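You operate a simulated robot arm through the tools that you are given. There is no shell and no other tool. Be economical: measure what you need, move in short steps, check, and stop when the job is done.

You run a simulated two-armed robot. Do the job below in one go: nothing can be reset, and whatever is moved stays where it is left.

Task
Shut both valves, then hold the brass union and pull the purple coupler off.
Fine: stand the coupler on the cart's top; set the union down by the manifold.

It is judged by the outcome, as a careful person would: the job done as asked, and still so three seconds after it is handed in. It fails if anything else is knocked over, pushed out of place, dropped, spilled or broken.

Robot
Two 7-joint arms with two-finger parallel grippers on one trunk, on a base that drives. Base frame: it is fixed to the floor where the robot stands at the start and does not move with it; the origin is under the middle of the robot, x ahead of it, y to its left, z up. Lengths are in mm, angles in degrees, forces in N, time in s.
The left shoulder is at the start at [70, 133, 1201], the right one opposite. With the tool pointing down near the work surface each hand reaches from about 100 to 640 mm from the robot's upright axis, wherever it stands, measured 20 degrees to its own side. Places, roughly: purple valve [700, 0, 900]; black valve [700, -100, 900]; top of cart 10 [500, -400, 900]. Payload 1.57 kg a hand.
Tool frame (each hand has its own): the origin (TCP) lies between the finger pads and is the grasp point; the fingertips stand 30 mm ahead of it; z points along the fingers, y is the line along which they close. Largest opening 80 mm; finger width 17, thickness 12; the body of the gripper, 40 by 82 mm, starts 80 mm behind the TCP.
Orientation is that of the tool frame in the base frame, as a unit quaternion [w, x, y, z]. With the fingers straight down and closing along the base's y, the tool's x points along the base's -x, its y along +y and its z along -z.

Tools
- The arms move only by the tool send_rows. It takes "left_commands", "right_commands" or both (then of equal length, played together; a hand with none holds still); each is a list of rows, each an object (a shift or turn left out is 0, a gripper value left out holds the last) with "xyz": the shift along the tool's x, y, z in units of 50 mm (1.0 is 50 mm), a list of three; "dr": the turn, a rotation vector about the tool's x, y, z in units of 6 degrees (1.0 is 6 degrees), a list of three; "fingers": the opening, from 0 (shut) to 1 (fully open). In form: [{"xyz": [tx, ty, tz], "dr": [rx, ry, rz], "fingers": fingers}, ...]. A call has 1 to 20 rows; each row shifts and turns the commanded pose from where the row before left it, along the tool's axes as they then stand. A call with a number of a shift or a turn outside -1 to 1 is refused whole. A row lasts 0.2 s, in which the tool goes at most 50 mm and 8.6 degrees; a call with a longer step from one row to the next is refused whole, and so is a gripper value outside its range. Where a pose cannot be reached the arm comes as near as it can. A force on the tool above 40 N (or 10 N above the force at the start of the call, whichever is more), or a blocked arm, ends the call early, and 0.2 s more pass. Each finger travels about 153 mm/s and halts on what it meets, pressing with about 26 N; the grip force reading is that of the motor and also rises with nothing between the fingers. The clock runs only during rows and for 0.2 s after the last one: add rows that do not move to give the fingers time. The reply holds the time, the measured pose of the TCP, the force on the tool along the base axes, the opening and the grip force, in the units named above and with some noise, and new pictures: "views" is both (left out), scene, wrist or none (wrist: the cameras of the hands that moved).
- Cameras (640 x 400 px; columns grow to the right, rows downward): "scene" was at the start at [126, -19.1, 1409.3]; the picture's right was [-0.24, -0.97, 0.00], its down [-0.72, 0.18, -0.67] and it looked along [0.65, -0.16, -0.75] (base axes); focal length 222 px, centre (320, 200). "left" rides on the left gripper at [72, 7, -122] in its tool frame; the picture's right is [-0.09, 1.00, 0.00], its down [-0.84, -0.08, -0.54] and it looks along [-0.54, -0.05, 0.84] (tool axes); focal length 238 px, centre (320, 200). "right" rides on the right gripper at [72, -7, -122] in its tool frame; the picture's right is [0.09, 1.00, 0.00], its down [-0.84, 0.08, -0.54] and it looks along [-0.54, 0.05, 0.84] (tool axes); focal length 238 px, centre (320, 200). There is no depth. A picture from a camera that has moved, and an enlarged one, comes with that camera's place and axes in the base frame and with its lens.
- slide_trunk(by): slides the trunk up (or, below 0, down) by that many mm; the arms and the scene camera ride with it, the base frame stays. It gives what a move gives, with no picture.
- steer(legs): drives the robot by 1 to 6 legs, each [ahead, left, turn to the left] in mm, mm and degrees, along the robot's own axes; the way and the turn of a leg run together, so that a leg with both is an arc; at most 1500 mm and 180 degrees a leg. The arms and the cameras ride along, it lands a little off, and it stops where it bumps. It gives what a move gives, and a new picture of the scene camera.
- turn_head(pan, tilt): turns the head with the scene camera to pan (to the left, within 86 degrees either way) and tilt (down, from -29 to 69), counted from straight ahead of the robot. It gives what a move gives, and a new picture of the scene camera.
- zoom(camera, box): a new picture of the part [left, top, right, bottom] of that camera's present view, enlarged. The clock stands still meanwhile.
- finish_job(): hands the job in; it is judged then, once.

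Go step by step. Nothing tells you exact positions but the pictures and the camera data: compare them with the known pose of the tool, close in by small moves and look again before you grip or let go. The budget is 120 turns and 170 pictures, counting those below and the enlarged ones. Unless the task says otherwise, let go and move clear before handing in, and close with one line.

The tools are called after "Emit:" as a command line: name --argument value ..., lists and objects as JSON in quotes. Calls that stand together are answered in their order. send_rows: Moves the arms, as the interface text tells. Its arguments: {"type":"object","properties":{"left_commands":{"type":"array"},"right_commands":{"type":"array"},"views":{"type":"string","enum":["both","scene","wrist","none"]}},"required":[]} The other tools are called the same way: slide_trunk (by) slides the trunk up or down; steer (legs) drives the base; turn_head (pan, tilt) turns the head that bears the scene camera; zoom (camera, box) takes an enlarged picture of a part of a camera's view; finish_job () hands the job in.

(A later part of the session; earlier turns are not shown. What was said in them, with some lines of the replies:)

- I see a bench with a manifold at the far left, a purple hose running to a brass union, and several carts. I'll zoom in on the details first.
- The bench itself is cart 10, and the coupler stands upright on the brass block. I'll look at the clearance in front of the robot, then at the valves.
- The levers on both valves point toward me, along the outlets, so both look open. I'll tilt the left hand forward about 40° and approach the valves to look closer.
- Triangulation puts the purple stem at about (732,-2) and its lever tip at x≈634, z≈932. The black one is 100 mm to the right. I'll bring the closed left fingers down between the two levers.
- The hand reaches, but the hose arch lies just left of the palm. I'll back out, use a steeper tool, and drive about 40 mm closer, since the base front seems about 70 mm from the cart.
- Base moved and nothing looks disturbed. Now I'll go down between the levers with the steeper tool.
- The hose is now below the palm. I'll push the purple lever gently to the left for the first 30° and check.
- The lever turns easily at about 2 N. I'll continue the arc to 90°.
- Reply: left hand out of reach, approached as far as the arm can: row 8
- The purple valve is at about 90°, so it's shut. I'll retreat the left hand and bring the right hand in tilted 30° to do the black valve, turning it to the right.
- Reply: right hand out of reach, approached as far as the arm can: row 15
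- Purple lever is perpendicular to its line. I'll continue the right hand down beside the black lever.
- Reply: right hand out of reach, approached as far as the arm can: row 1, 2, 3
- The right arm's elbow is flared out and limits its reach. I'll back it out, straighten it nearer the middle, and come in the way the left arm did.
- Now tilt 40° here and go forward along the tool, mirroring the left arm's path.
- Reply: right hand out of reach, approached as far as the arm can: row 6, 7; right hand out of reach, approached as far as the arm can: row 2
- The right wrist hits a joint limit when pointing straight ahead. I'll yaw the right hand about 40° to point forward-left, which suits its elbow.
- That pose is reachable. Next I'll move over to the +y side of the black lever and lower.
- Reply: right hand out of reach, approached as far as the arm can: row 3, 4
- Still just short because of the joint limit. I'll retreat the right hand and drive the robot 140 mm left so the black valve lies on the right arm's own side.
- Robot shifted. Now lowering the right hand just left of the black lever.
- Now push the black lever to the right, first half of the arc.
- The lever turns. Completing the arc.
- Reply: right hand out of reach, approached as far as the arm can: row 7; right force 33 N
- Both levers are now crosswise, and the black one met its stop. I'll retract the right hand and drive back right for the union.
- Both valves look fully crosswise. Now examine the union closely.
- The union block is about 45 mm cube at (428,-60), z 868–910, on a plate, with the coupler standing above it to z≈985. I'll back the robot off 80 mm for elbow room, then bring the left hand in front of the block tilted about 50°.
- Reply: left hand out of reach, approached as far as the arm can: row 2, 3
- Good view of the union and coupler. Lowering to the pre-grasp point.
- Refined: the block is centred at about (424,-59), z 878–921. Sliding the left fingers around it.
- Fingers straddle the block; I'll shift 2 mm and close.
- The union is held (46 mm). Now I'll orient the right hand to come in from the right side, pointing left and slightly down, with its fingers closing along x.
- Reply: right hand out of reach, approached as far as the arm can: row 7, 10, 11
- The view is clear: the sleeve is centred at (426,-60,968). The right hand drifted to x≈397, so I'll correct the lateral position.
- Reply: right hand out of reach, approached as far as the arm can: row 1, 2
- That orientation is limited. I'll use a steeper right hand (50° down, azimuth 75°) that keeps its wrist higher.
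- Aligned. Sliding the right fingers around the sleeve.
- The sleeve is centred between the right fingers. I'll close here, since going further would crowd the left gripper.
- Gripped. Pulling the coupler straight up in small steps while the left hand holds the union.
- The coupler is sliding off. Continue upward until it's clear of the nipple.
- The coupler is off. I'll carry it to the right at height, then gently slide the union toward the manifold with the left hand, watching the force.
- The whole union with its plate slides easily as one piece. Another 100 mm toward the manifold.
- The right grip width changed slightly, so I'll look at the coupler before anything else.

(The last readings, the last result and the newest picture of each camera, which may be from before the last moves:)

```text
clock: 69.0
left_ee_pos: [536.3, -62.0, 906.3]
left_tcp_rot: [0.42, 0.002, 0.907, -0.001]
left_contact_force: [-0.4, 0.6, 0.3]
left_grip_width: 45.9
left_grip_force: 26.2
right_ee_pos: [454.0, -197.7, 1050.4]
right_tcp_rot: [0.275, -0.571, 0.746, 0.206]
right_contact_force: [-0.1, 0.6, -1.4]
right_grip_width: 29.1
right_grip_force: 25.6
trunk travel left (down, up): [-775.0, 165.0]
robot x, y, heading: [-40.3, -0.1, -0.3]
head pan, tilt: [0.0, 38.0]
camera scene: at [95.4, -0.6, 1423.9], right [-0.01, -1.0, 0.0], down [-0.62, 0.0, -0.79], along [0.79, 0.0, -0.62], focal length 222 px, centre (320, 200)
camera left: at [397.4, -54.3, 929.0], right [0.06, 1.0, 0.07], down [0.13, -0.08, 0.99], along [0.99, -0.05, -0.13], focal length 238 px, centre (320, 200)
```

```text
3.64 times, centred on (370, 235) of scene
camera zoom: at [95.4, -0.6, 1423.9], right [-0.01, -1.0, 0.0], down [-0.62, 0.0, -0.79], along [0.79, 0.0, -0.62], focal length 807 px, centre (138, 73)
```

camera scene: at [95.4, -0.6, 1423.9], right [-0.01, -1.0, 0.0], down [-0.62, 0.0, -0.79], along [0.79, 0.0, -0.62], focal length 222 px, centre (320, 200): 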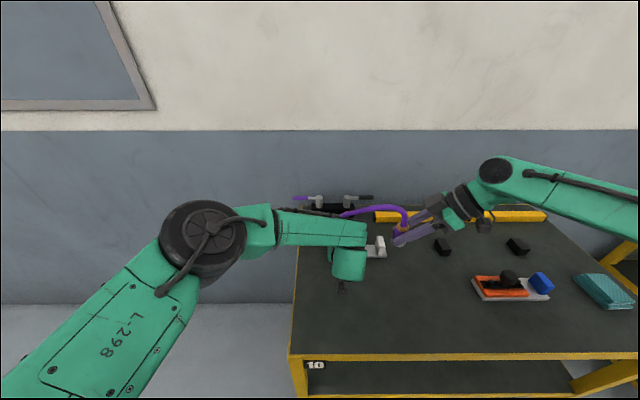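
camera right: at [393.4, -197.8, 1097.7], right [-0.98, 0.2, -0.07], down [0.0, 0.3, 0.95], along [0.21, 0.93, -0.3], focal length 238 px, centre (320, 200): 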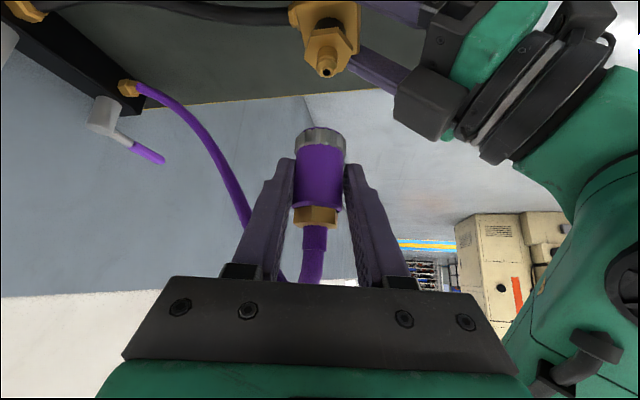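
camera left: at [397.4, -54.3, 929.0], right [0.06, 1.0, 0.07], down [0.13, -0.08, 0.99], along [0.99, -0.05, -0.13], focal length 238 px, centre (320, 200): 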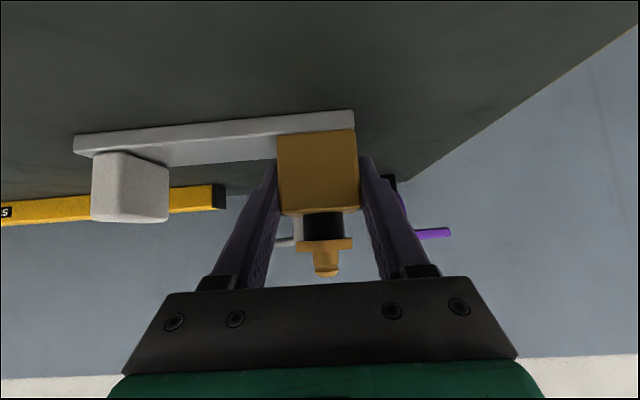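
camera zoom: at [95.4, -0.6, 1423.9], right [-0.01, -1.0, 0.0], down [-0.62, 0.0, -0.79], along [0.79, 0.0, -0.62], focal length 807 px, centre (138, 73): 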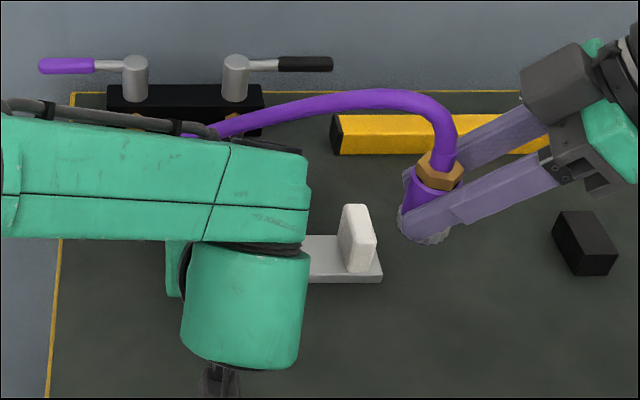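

The coupler still sits upright in the grip. I'll lower it over the free spot in front of the union.

Emit:
send_rows --right_commands '[{"xyz": [0.3, 0, 0.357]}, {"xyz": [0.3, 0, 0.357]}, {"xyz": [0.3, 0, 0.357]}, {"xyz": [0.3, 0, 0.357]}, {"xyz": [0.25, 0, 0.3]}, {}]' --views "both"

Emit:
zoom --camera "right" --box '[200, 60, 440, 210]'

Emit:
zoom --camera "scene" --box '[350, 190, 478, 270]'

```text
clock: 70.4
left_ee_pos: [537.3, -61.2, 905.6]
left_tcp_rot: [0.421, 0.002, 0.907, -0.001]
left_contact_force: [0.2, -0.5, -0.3]
left_grip_width: 45.8
left_grip_force: 25.8
right_ee_pos: [453.7, -197.8, 937.7]
right_tcp_rot: [0.274, -0.571, 0.746, 0.205]
right_contact_force: [0.4, 0.5, -0.4]
right_grip_width: 29.0
right_grip_force: 26.0
trunk travel left (down, up): [-775.0, 165.0]
robot x, y, heading: [-41.2, -2.8, -0.3]
head pan, tilt: [0.0, 38.0]
camera scene: at [95.4, -0.7, 1423.9], right [-0.01, -1.0, 0.0], down [-0.62, 0.0, -0.79], along [0.79, 0.0, -0.62], focal length 222 px, centre (320, 200)
camera right: at [423.6, -327.9, 984.9], right [-0.98, 0.19, -0.07], down [0.0, 0.3, 0.95], along [0.21, 0.93, -0.3], focal length 238 px, centre (320, 200)
```

scene: 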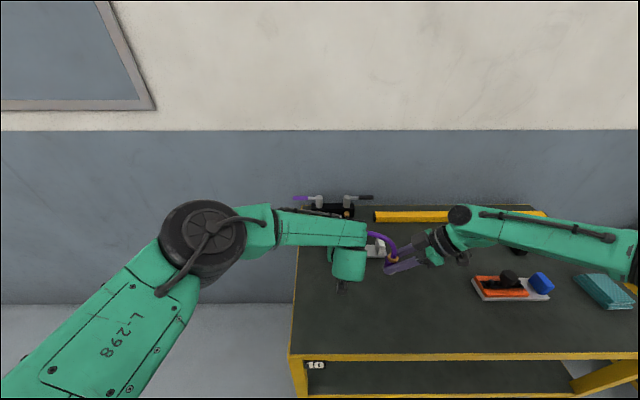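
right: 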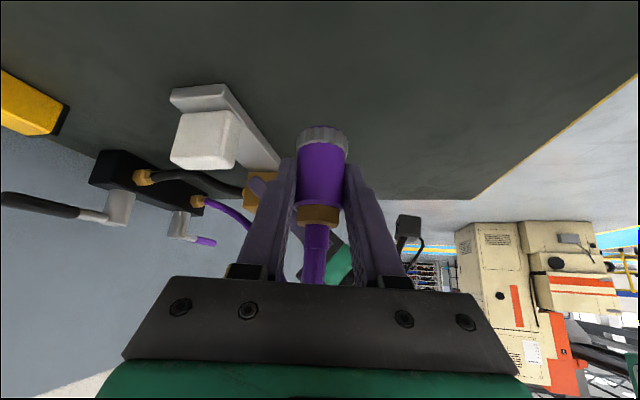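

```text
2.67 times, centred on (320, 135) of right
camera zoom: at [423.6, -327.9, 984.9], right [-0.98, 0.19, -0.07], down [0.0, 0.3, 0.95], along [0.21, 0.93, -0.3], focal length 636 px, centre (320, 373)
```

zoom: 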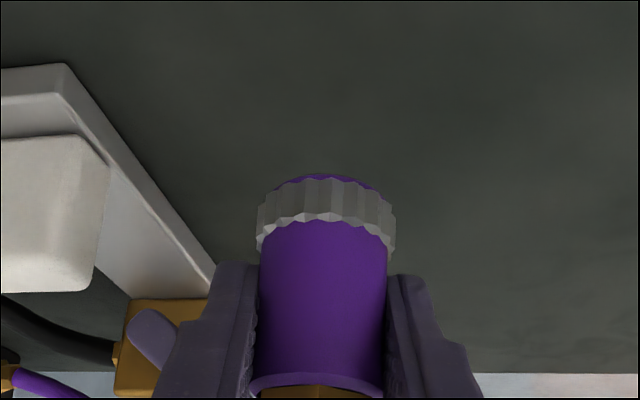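

```text
5.00 times, centred on (414, 230) of scene
camera zoom: at [95.4, -0.7, 1423.9], right [-0.01, -1.0, 0.0], down [-0.62, 0.0, -0.79], along [0.79, 0.0, -0.62], focal length 1110 px, centre (-150, 50)
```

zoom: 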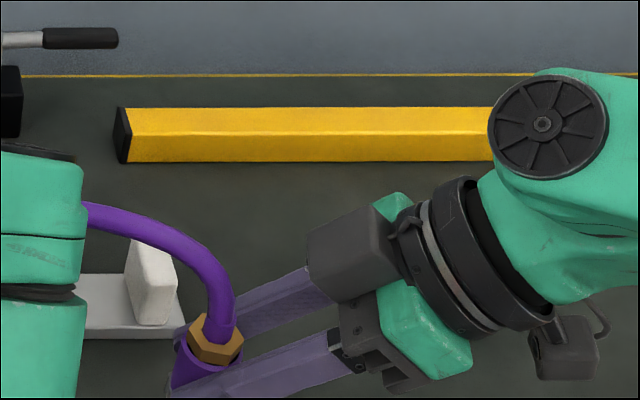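

Coupler is upright, bottom about 30 mm above the top. Lower 22 mm, then creep while watching the force.

Emit:
send_rows --right_commands '[{"xyz": [0.142, 0, 0.168]}, {"xyz": [0.142, 0, 0.168]}, {"xyz": [0.026, 0, 0.031]}, {"xyz": [0.026, 0, 0.031]}, {}]' --views "none"

Emit:
send_rows --right_commands '[{"xyz": [0.026, 0, 0.031]}, {}]' --views "wrist"

```text
clock: 71.6
left_ee_pos: [536.6, -62.6, 905.1]
left_tcp_rot: [0.421, 0.001, 0.907, -0.001]
left_contact_force: [0.6, 0.3, 0.1]
left_grip_width: 45.8
left_grip_force: 25.7
right_ee_pos: [455.2, -196.6, 911.7]
right_tcp_rot: [0.274, -0.571, 0.746, 0.205]
right_contact_force: [0.1, 0.1, -1.0]
right_grip_width: 29.0
right_grip_force: 25.9
trunk travel left (down, up): [-775.0, 165.0]
robot x, y, heading: [-41.7, 5.2, -0.2]
head pan, tilt: [0.0, 38.0]
```

```text
clock: 72.2
left_ee_pos: [537.7, -63.0, 904.6]
left_tcp_rot: [0.421, 0.001, 0.907, 0.0]
left_contact_force: [-0.1, 0.4, -0.4]
left_grip_width: 45.9
left_grip_force: 26.5
right_ee_pos: [455.1, -198.0, 909.0]
right_tcp_rot: [0.275, -0.57, 0.746, 0.205]
right_contact_force: [0.7, -0.6, -1.4]
right_grip_width: 28.7
right_grip_force: 26.1
trunk travel left (down, up): [-775.0, 165.0]
robot x, y, heading: [-40.1, 0.5, -0.2]
head pan, tilt: [0.0, 38.0]
camera right: at [424.5, -328.2, 956.8], right [-0.98, 0.19, -0.07], down [0.0, 0.3, 0.95], along [0.21, 0.93, -0.3], focal length 238 px, centre (320, 200)
```

right: 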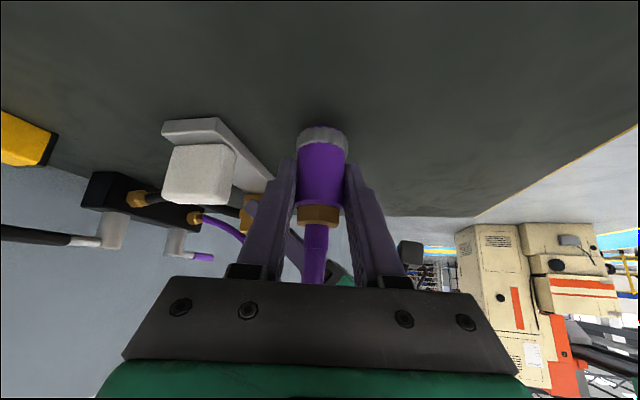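

Emit:
send_rows --right_commands '[{"xyz": [0.026, 0, 0.031]}, {"xyz": [0.013, 0, 0.015]}, {}]' --views "none"

Emit:
send_rows --right_commands '[{"xyz": [0.013, 0, 0.015]}, {"xyz": [0.013, 0, 0.015]}, {}]' --views "none"

Emit:
zoom --camera "right" --box '[260, 90, 380, 170]'

```text
clock: 73.0
left_ee_pos: [536.1, -63.1, 904.7]
left_tcp_rot: [0.42, 0.001, 0.907, 0.0]
left_contact_force: [-0.2, 0.2, -0.9]
left_grip_width: 45.8
left_grip_force: 26.1
right_ee_pos: [454.3, -197.4, 905.7]
right_tcp_rot: [0.275, -0.571, 0.746, 0.206]
right_contact_force: [-0.7, 1.3, -1.0]
right_grip_width: 29.0
right_grip_force: 26.0
trunk travel left (down, up): [-775.0, 165.0]
robot x, y, heading: [-43.0, -3.5, -0.3]
head pan, tilt: [0.0, 38.0]
```

```text
clock: 73.8
left_ee_pos: [535.5, -63.7, 905.5]
left_tcp_rot: [0.42, 0.001, 0.907, 0.0]
left_contact_force: [-0.3, -0.1, -1.0]
left_grip_width: 46.0
left_grip_force: 25.6
right_ee_pos: [455.1, -198.5, 902.9]
right_tcp_rot: [0.275, -0.57, 0.746, 0.205]
right_contact_force: [-0.2, -0.4, -1.1]
right_grip_width: 28.8
right_grip_force: 25.9
trunk travel left (down, up): [-775.0, 165.0]
robot x, y, heading: [-39.1, -1.6, -0.5]
head pan, tilt: [0.0, 38.0]
```

```text
5.00 times, centred on (320, 130) of right
camera zoom: at [424.2, -328.3, 951.6], right [-0.98, 0.19, -0.07], down [0.0, 0.3, 0.95], along [0.21, 0.93, -0.3], focal length 1192 px, centre (320, 550)
```

zoom: 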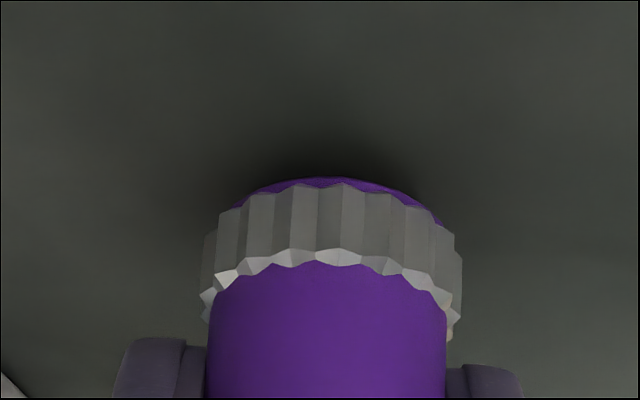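

Emit:
send_rows --right_commands '[{"xyz": [0.013, 0, 0.015]}, {"xyz": [0.013, 0, 0.015]}, {"xyz": [0.013, 0, 0.015]}, {}]' --views "none"

Emit:
send_rows --right_commands '[{"xyz": [0.013, 0, 0.015]}, {"xyz": [0.013, 0, 0.015]}, {}]' --views "none"

Emit:
zoom --camera "right" --box '[260, 90, 380, 170]'

```text
clock: 74.8
left_ee_pos: [536.2, -62.4, 904.6]
left_tcp_rot: [0.42, 0.001, 0.908, 0.0]
left_contact_force: [-0.2, -0.5, -0.2]
left_grip_width: 45.8
left_grip_force: 25.7
right_ee_pos: [455.5, -196.9, 901.4]
right_tcp_rot: [0.274, -0.571, 0.746, 0.205]
right_contact_force: [0.0, -0.1, -0.7]
right_grip_width: 28.9
right_grip_force: 26.1
trunk travel left (down, up): [-775.0, 165.0]
robot x, y, heading: [-42.9, 0.5, -0.1]
head pan, tilt: [0.0, 38.0]
```

```text
clock: 75.6
left_ee_pos: [535.8, -60.9, 905.8]
left_tcp_rot: [0.42, 0.001, 0.907, 0.0]
left_contact_force: [0.0, -0.9, 0.5]
left_grip_width: 46.0
left_grip_force: 25.8
right_ee_pos: [456.0, -197.2, 900.3]
right_tcp_rot: [0.275, -0.572, 0.746, 0.204]
right_contact_force: [0.1, -0.6, 5.7]
right_grip_width: 29.0
right_grip_force: 25.9
trunk travel left (down, up): [-775.0, 165.0]
robot x, y, heading: [-40.4, 4.8, -0.4]
head pan, tilt: [0.0, 38.0]
```

```text
5.00 times, centred on (320, 130) of right
camera zoom: at [424.5, -328.2, 946.9], right [-0.98, 0.2, -0.07], down [-0.01, 0.3, 0.95], along [0.21, 0.93, -0.3], focal length 1192 px, centre (320, 550)
```

zoom: 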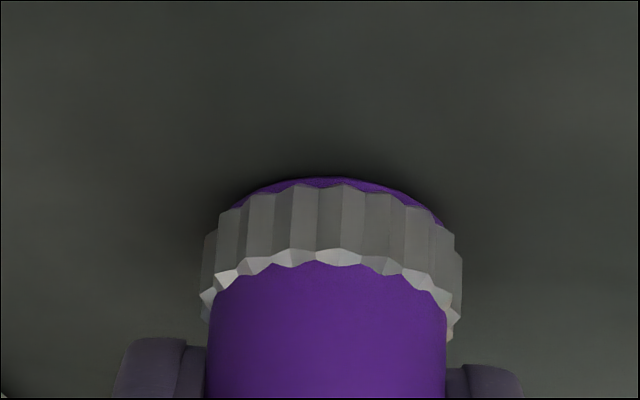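

Contact: 5.7 N upward. Opening the right fingers gently.

Emit:
send_rows --right_commands '[{"fingers": 0.4}, {"fingers": 0.42}, {"fingers": 0.45}, {"fingers": 0.5}, {"fingers": 0.55}, {}, {}]' --views "both"

```text
clock: 77.2
left_ee_pos: [535.5, -62.3, 904.7]
left_tcp_rot: [0.42, 0.002, 0.908, -0.001]
left_contact_force: [0.0, 0.0, 0.1]
left_grip_width: 46.0
left_grip_force: 25.8
right_ee_pos: [454.5, -197.5, 898.2]
right_tcp_rot: [0.275, -0.57, 0.746, 0.205]
right_contact_force: [-0.3, -0.3, 0.2]
right_grip_width: 44.0
right_grip_force: 0.0
trunk travel left (down, up): [-775.0, 165.0]
robot x, y, heading: [-37.6, 2.7, -0.2]
head pan, tilt: [0.0, 38.0]
camera scene: at [95.3, -0.5, 1423.9], right [-0.01, -1.0, 0.0], down [-0.62, 0.0, -0.79], along [0.79, 0.0, -0.62], focal length 222 px, centre (320, 200)
camera right: at [424.6, -328.4, 946.0], right [-0.98, 0.2, -0.07], down [0.0, 0.3, 0.95], along [0.21, 0.93, -0.3], focal length 238 px, centre (320, 200)
```

scene: 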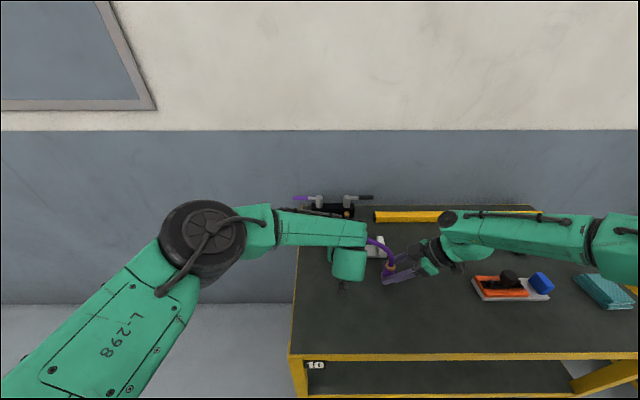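
right: 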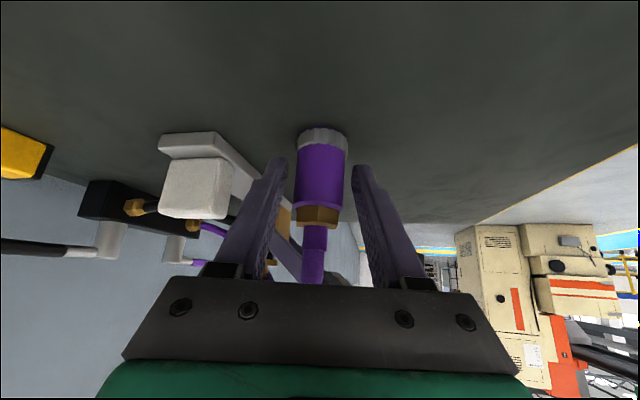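

The coupler stands on its own. Centring 2 mm and withdrawing the right hand along its finger axis.

Emit:
send_rows --right_commands '[{"xyz": [0, 0.04, 0]}, {"fingers": 0.65}, {"xyz": [0, 0, -0.2]}, {"xyz": [0, 0, -0.4]}, {"xyz": [0, 0, -0.5]}, {"xyz": [0, 0, -0.6]}, {}]' --views "wrist"

```text
clock: 78.8
left_ee_pos: [536.1, -62.4, 906.0]
left_tcp_rot: [0.42, 0.002, 0.907, -0.001]
left_contact_force: [-1.3, 0.1, 0.5]
left_grip_width: 45.8
left_grip_force: 25.9
right_ee_pos: [437.2, -249.0, 964.1]
right_tcp_rot: [0.274, -0.571, 0.747, 0.205]
right_contact_force: [0.3, 0.3, -0.5]
right_grip_width: 51.9
right_grip_force: 0.0
trunk travel left (down, up): [-775.0, 165.0]
robot x, y, heading: [-43.3, 0.7, -0.4]
head pan, tilt: [0.0, 38.0]
camera right: at [407.5, -379.9, 1011.4], right [-0.98, 0.19, -0.07], down [0.0, 0.3, 0.95], along [0.21, 0.93, -0.3], focal length 238 px, centre (320, 200)
```

right: 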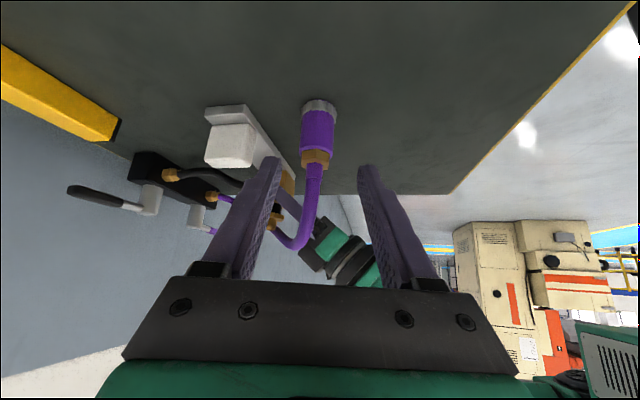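

Coupler is standing. Withdraw the right hand further, then release the union and back the left hand out.

Emit:
send_rows --right_commands '[{"xyz": [0, 0, -0.8]}, {"xyz": [0, 0, -0.8]}, {"xyz": [0, 0, -0.8]}, {}, {}, {}, {}, {}, {}, {}]' --left_commands '[{}, {}, {"fingers": 0.62}, {"fingers": 0.7}, {"fingers": 0.8}, {}, {"xyz": [0, 0, -0.3]}, {"xyz": [0, 0, -0.5]}, {"xyz": [0, 0, -0.5]}, {}]' --views "both"

```text
clock: 81.0
left_ee_pos: [485.0, -61.1, 947.1]
left_tcp_rot: [0.42, 0.001, 0.908, -0.001]
left_contact_force: [-0.4, -0.8, 0.0]
left_grip_width: 64.2
left_grip_force: 0.0
right_ee_pos: [415.7, -324.3, 1056.7]
right_tcp_rot: [0.275, -0.57, 0.746, 0.205]
right_contact_force: [0.1, -0.3, -0.2]
right_grip_width: 52.2
right_grip_force: 0.0
trunk travel left (down, up): [-775.0, 165.0]
robot x, y, heading: [-46.2, 2.6, -0.3]
head pan, tilt: [0.0, 38.0]
camera scene: at [94.7, -0.4, 1423.9], right [-0.01, -1.0, 0.0], down [-0.62, 0.0, -0.79], along [0.79, 0.0, -0.62], focal length 222 px, centre (320, 200)
camera right: at [385.1, -455.2, 1103.0], right [-0.98, 0.2, -0.07], down [0.0, 0.3, 0.95], along [0.21, 0.93, -0.3], focal length 238 px, centre (320, 200)
camera left: at [346.3, -53.2, 971.1], right [0.06, 1.0, 0.07], down [0.13, -0.08, 0.99], along [0.99, -0.05, -0.13], focal length 238 px, centre (320, 200)
```

scene: 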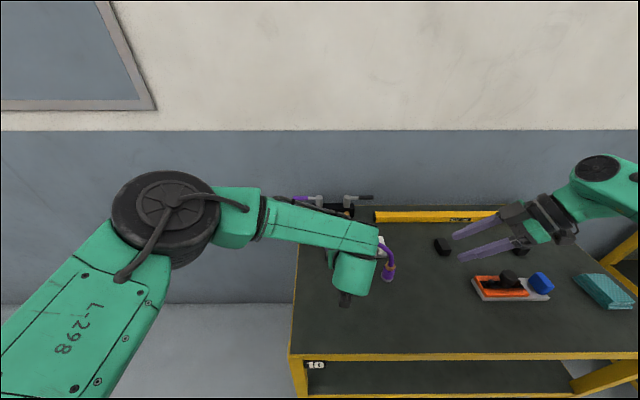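
right: 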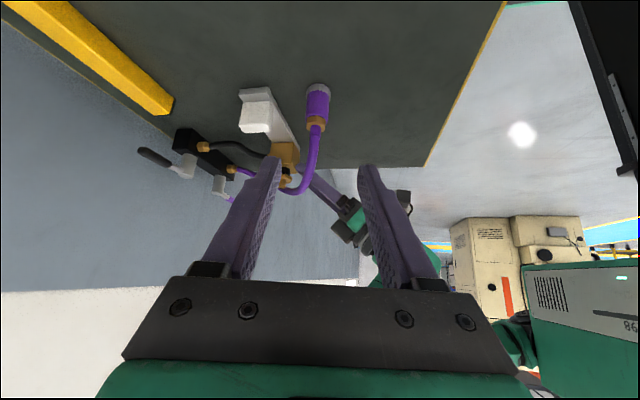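
left: 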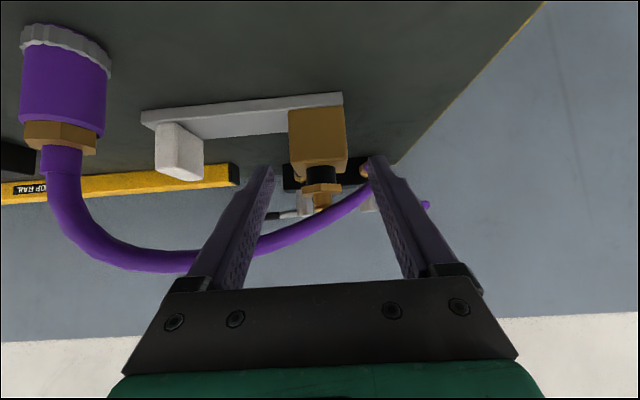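

Both parts stand free. Retreat the left hand fully.

Emit:
send_rows --left_commands '[{"xyz": [0, 0, -0.8]}, {"xyz": [-0.4, 0, -0.7]}, {"xyz": [-0.6, 0.2, -0.5]}, {"xyz": [-0.6, 0.6, -0.4]}, {"xyz": [-0.4, 0.8, -0.2]}, {"xyz": [0, 0.9, 0]}, {"xyz": [0, 0.9, 0]}, {}]' --views "scene"

Emit:
zoom --camera "scene" --box '[280, 180, 440, 290]'

```text
clock: 82.8
left_ee_pos: [450.6, 108.8, 1107.8]
left_tcp_rot: [0.421, 0.003, 0.907, -0.001]
left_contact_force: [-1.1, -0.4, 0.4]
left_grip_width: 63.7
left_grip_force: 0.0
right_ee_pos: [414.4, -326.2, 1055.6]
right_tcp_rot: [0.274, -0.571, 0.746, 0.205]
right_contact_force: [-0.6, 0.4, -0.2]
right_grip_width: 52.1
right_grip_force: 0.0
trunk travel left (down, up): [-775.0, 165.0]
robot x, y, heading: [-40.2, 0.1, -0.3]
head pan, tilt: [0.0, 38.0]
camera scene: at [94.3, -1.7, 1424.0], right [-0.01, -1.0, 0.0], down [-0.62, 0.0, -0.79], along [0.79, 0.0, -0.62], focal length 222 px, centre (320, 200)
```

scene: 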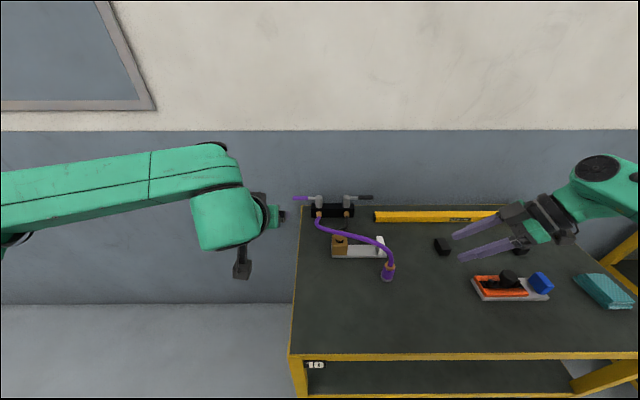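

```text
3.64 times, centred on (360, 235) of scene
camera zoom: at [94.3, -1.7, 1424.0], right [-0.01, -1.0, 0.0], down [-0.62, 0.0, -0.79], along [0.79, 0.0, -0.62], focal length 807 px, centre (174, 73)
```

zoom: 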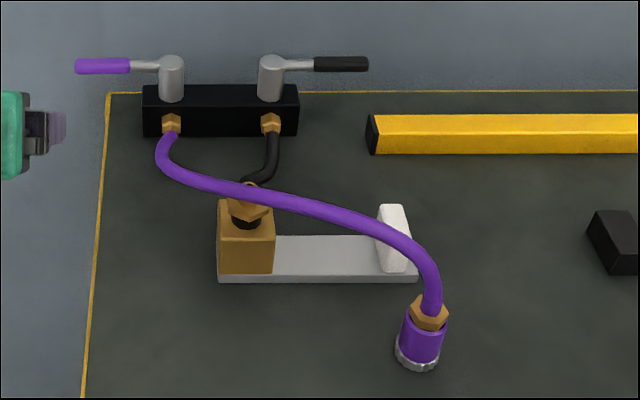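

Everything is in place. I'll check the purple lever's angle more precisely.

Emit:
zoom --camera "scene" --box '[285, 185, 381, 221]'

```text
6.67 times, centred on (333, 203) of scene
camera zoom: at [94.3, -1.7, 1424.0], right [-0.01, -1.0, 0.0], down [-0.62, 0.0, -0.79], along [0.79, 0.0, -0.62], focal length 1480 px, centre (233, 180)
```

zoom: 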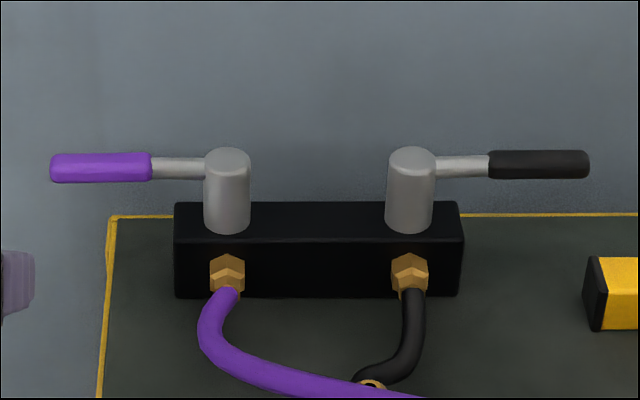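

The valve levers sit at right angles to their lines. The union is flat and upright near the manifold, the coupler stands alone, and both hands are clear, so I'm handing in.

Emit:
finish_job

```text
The job is handed in.
```

Both valves are shut, and the purple coupler is off and standing on cart 10's top. The brass union is set down on the cart about 140 mm in front of the manifold, still on its black hose.
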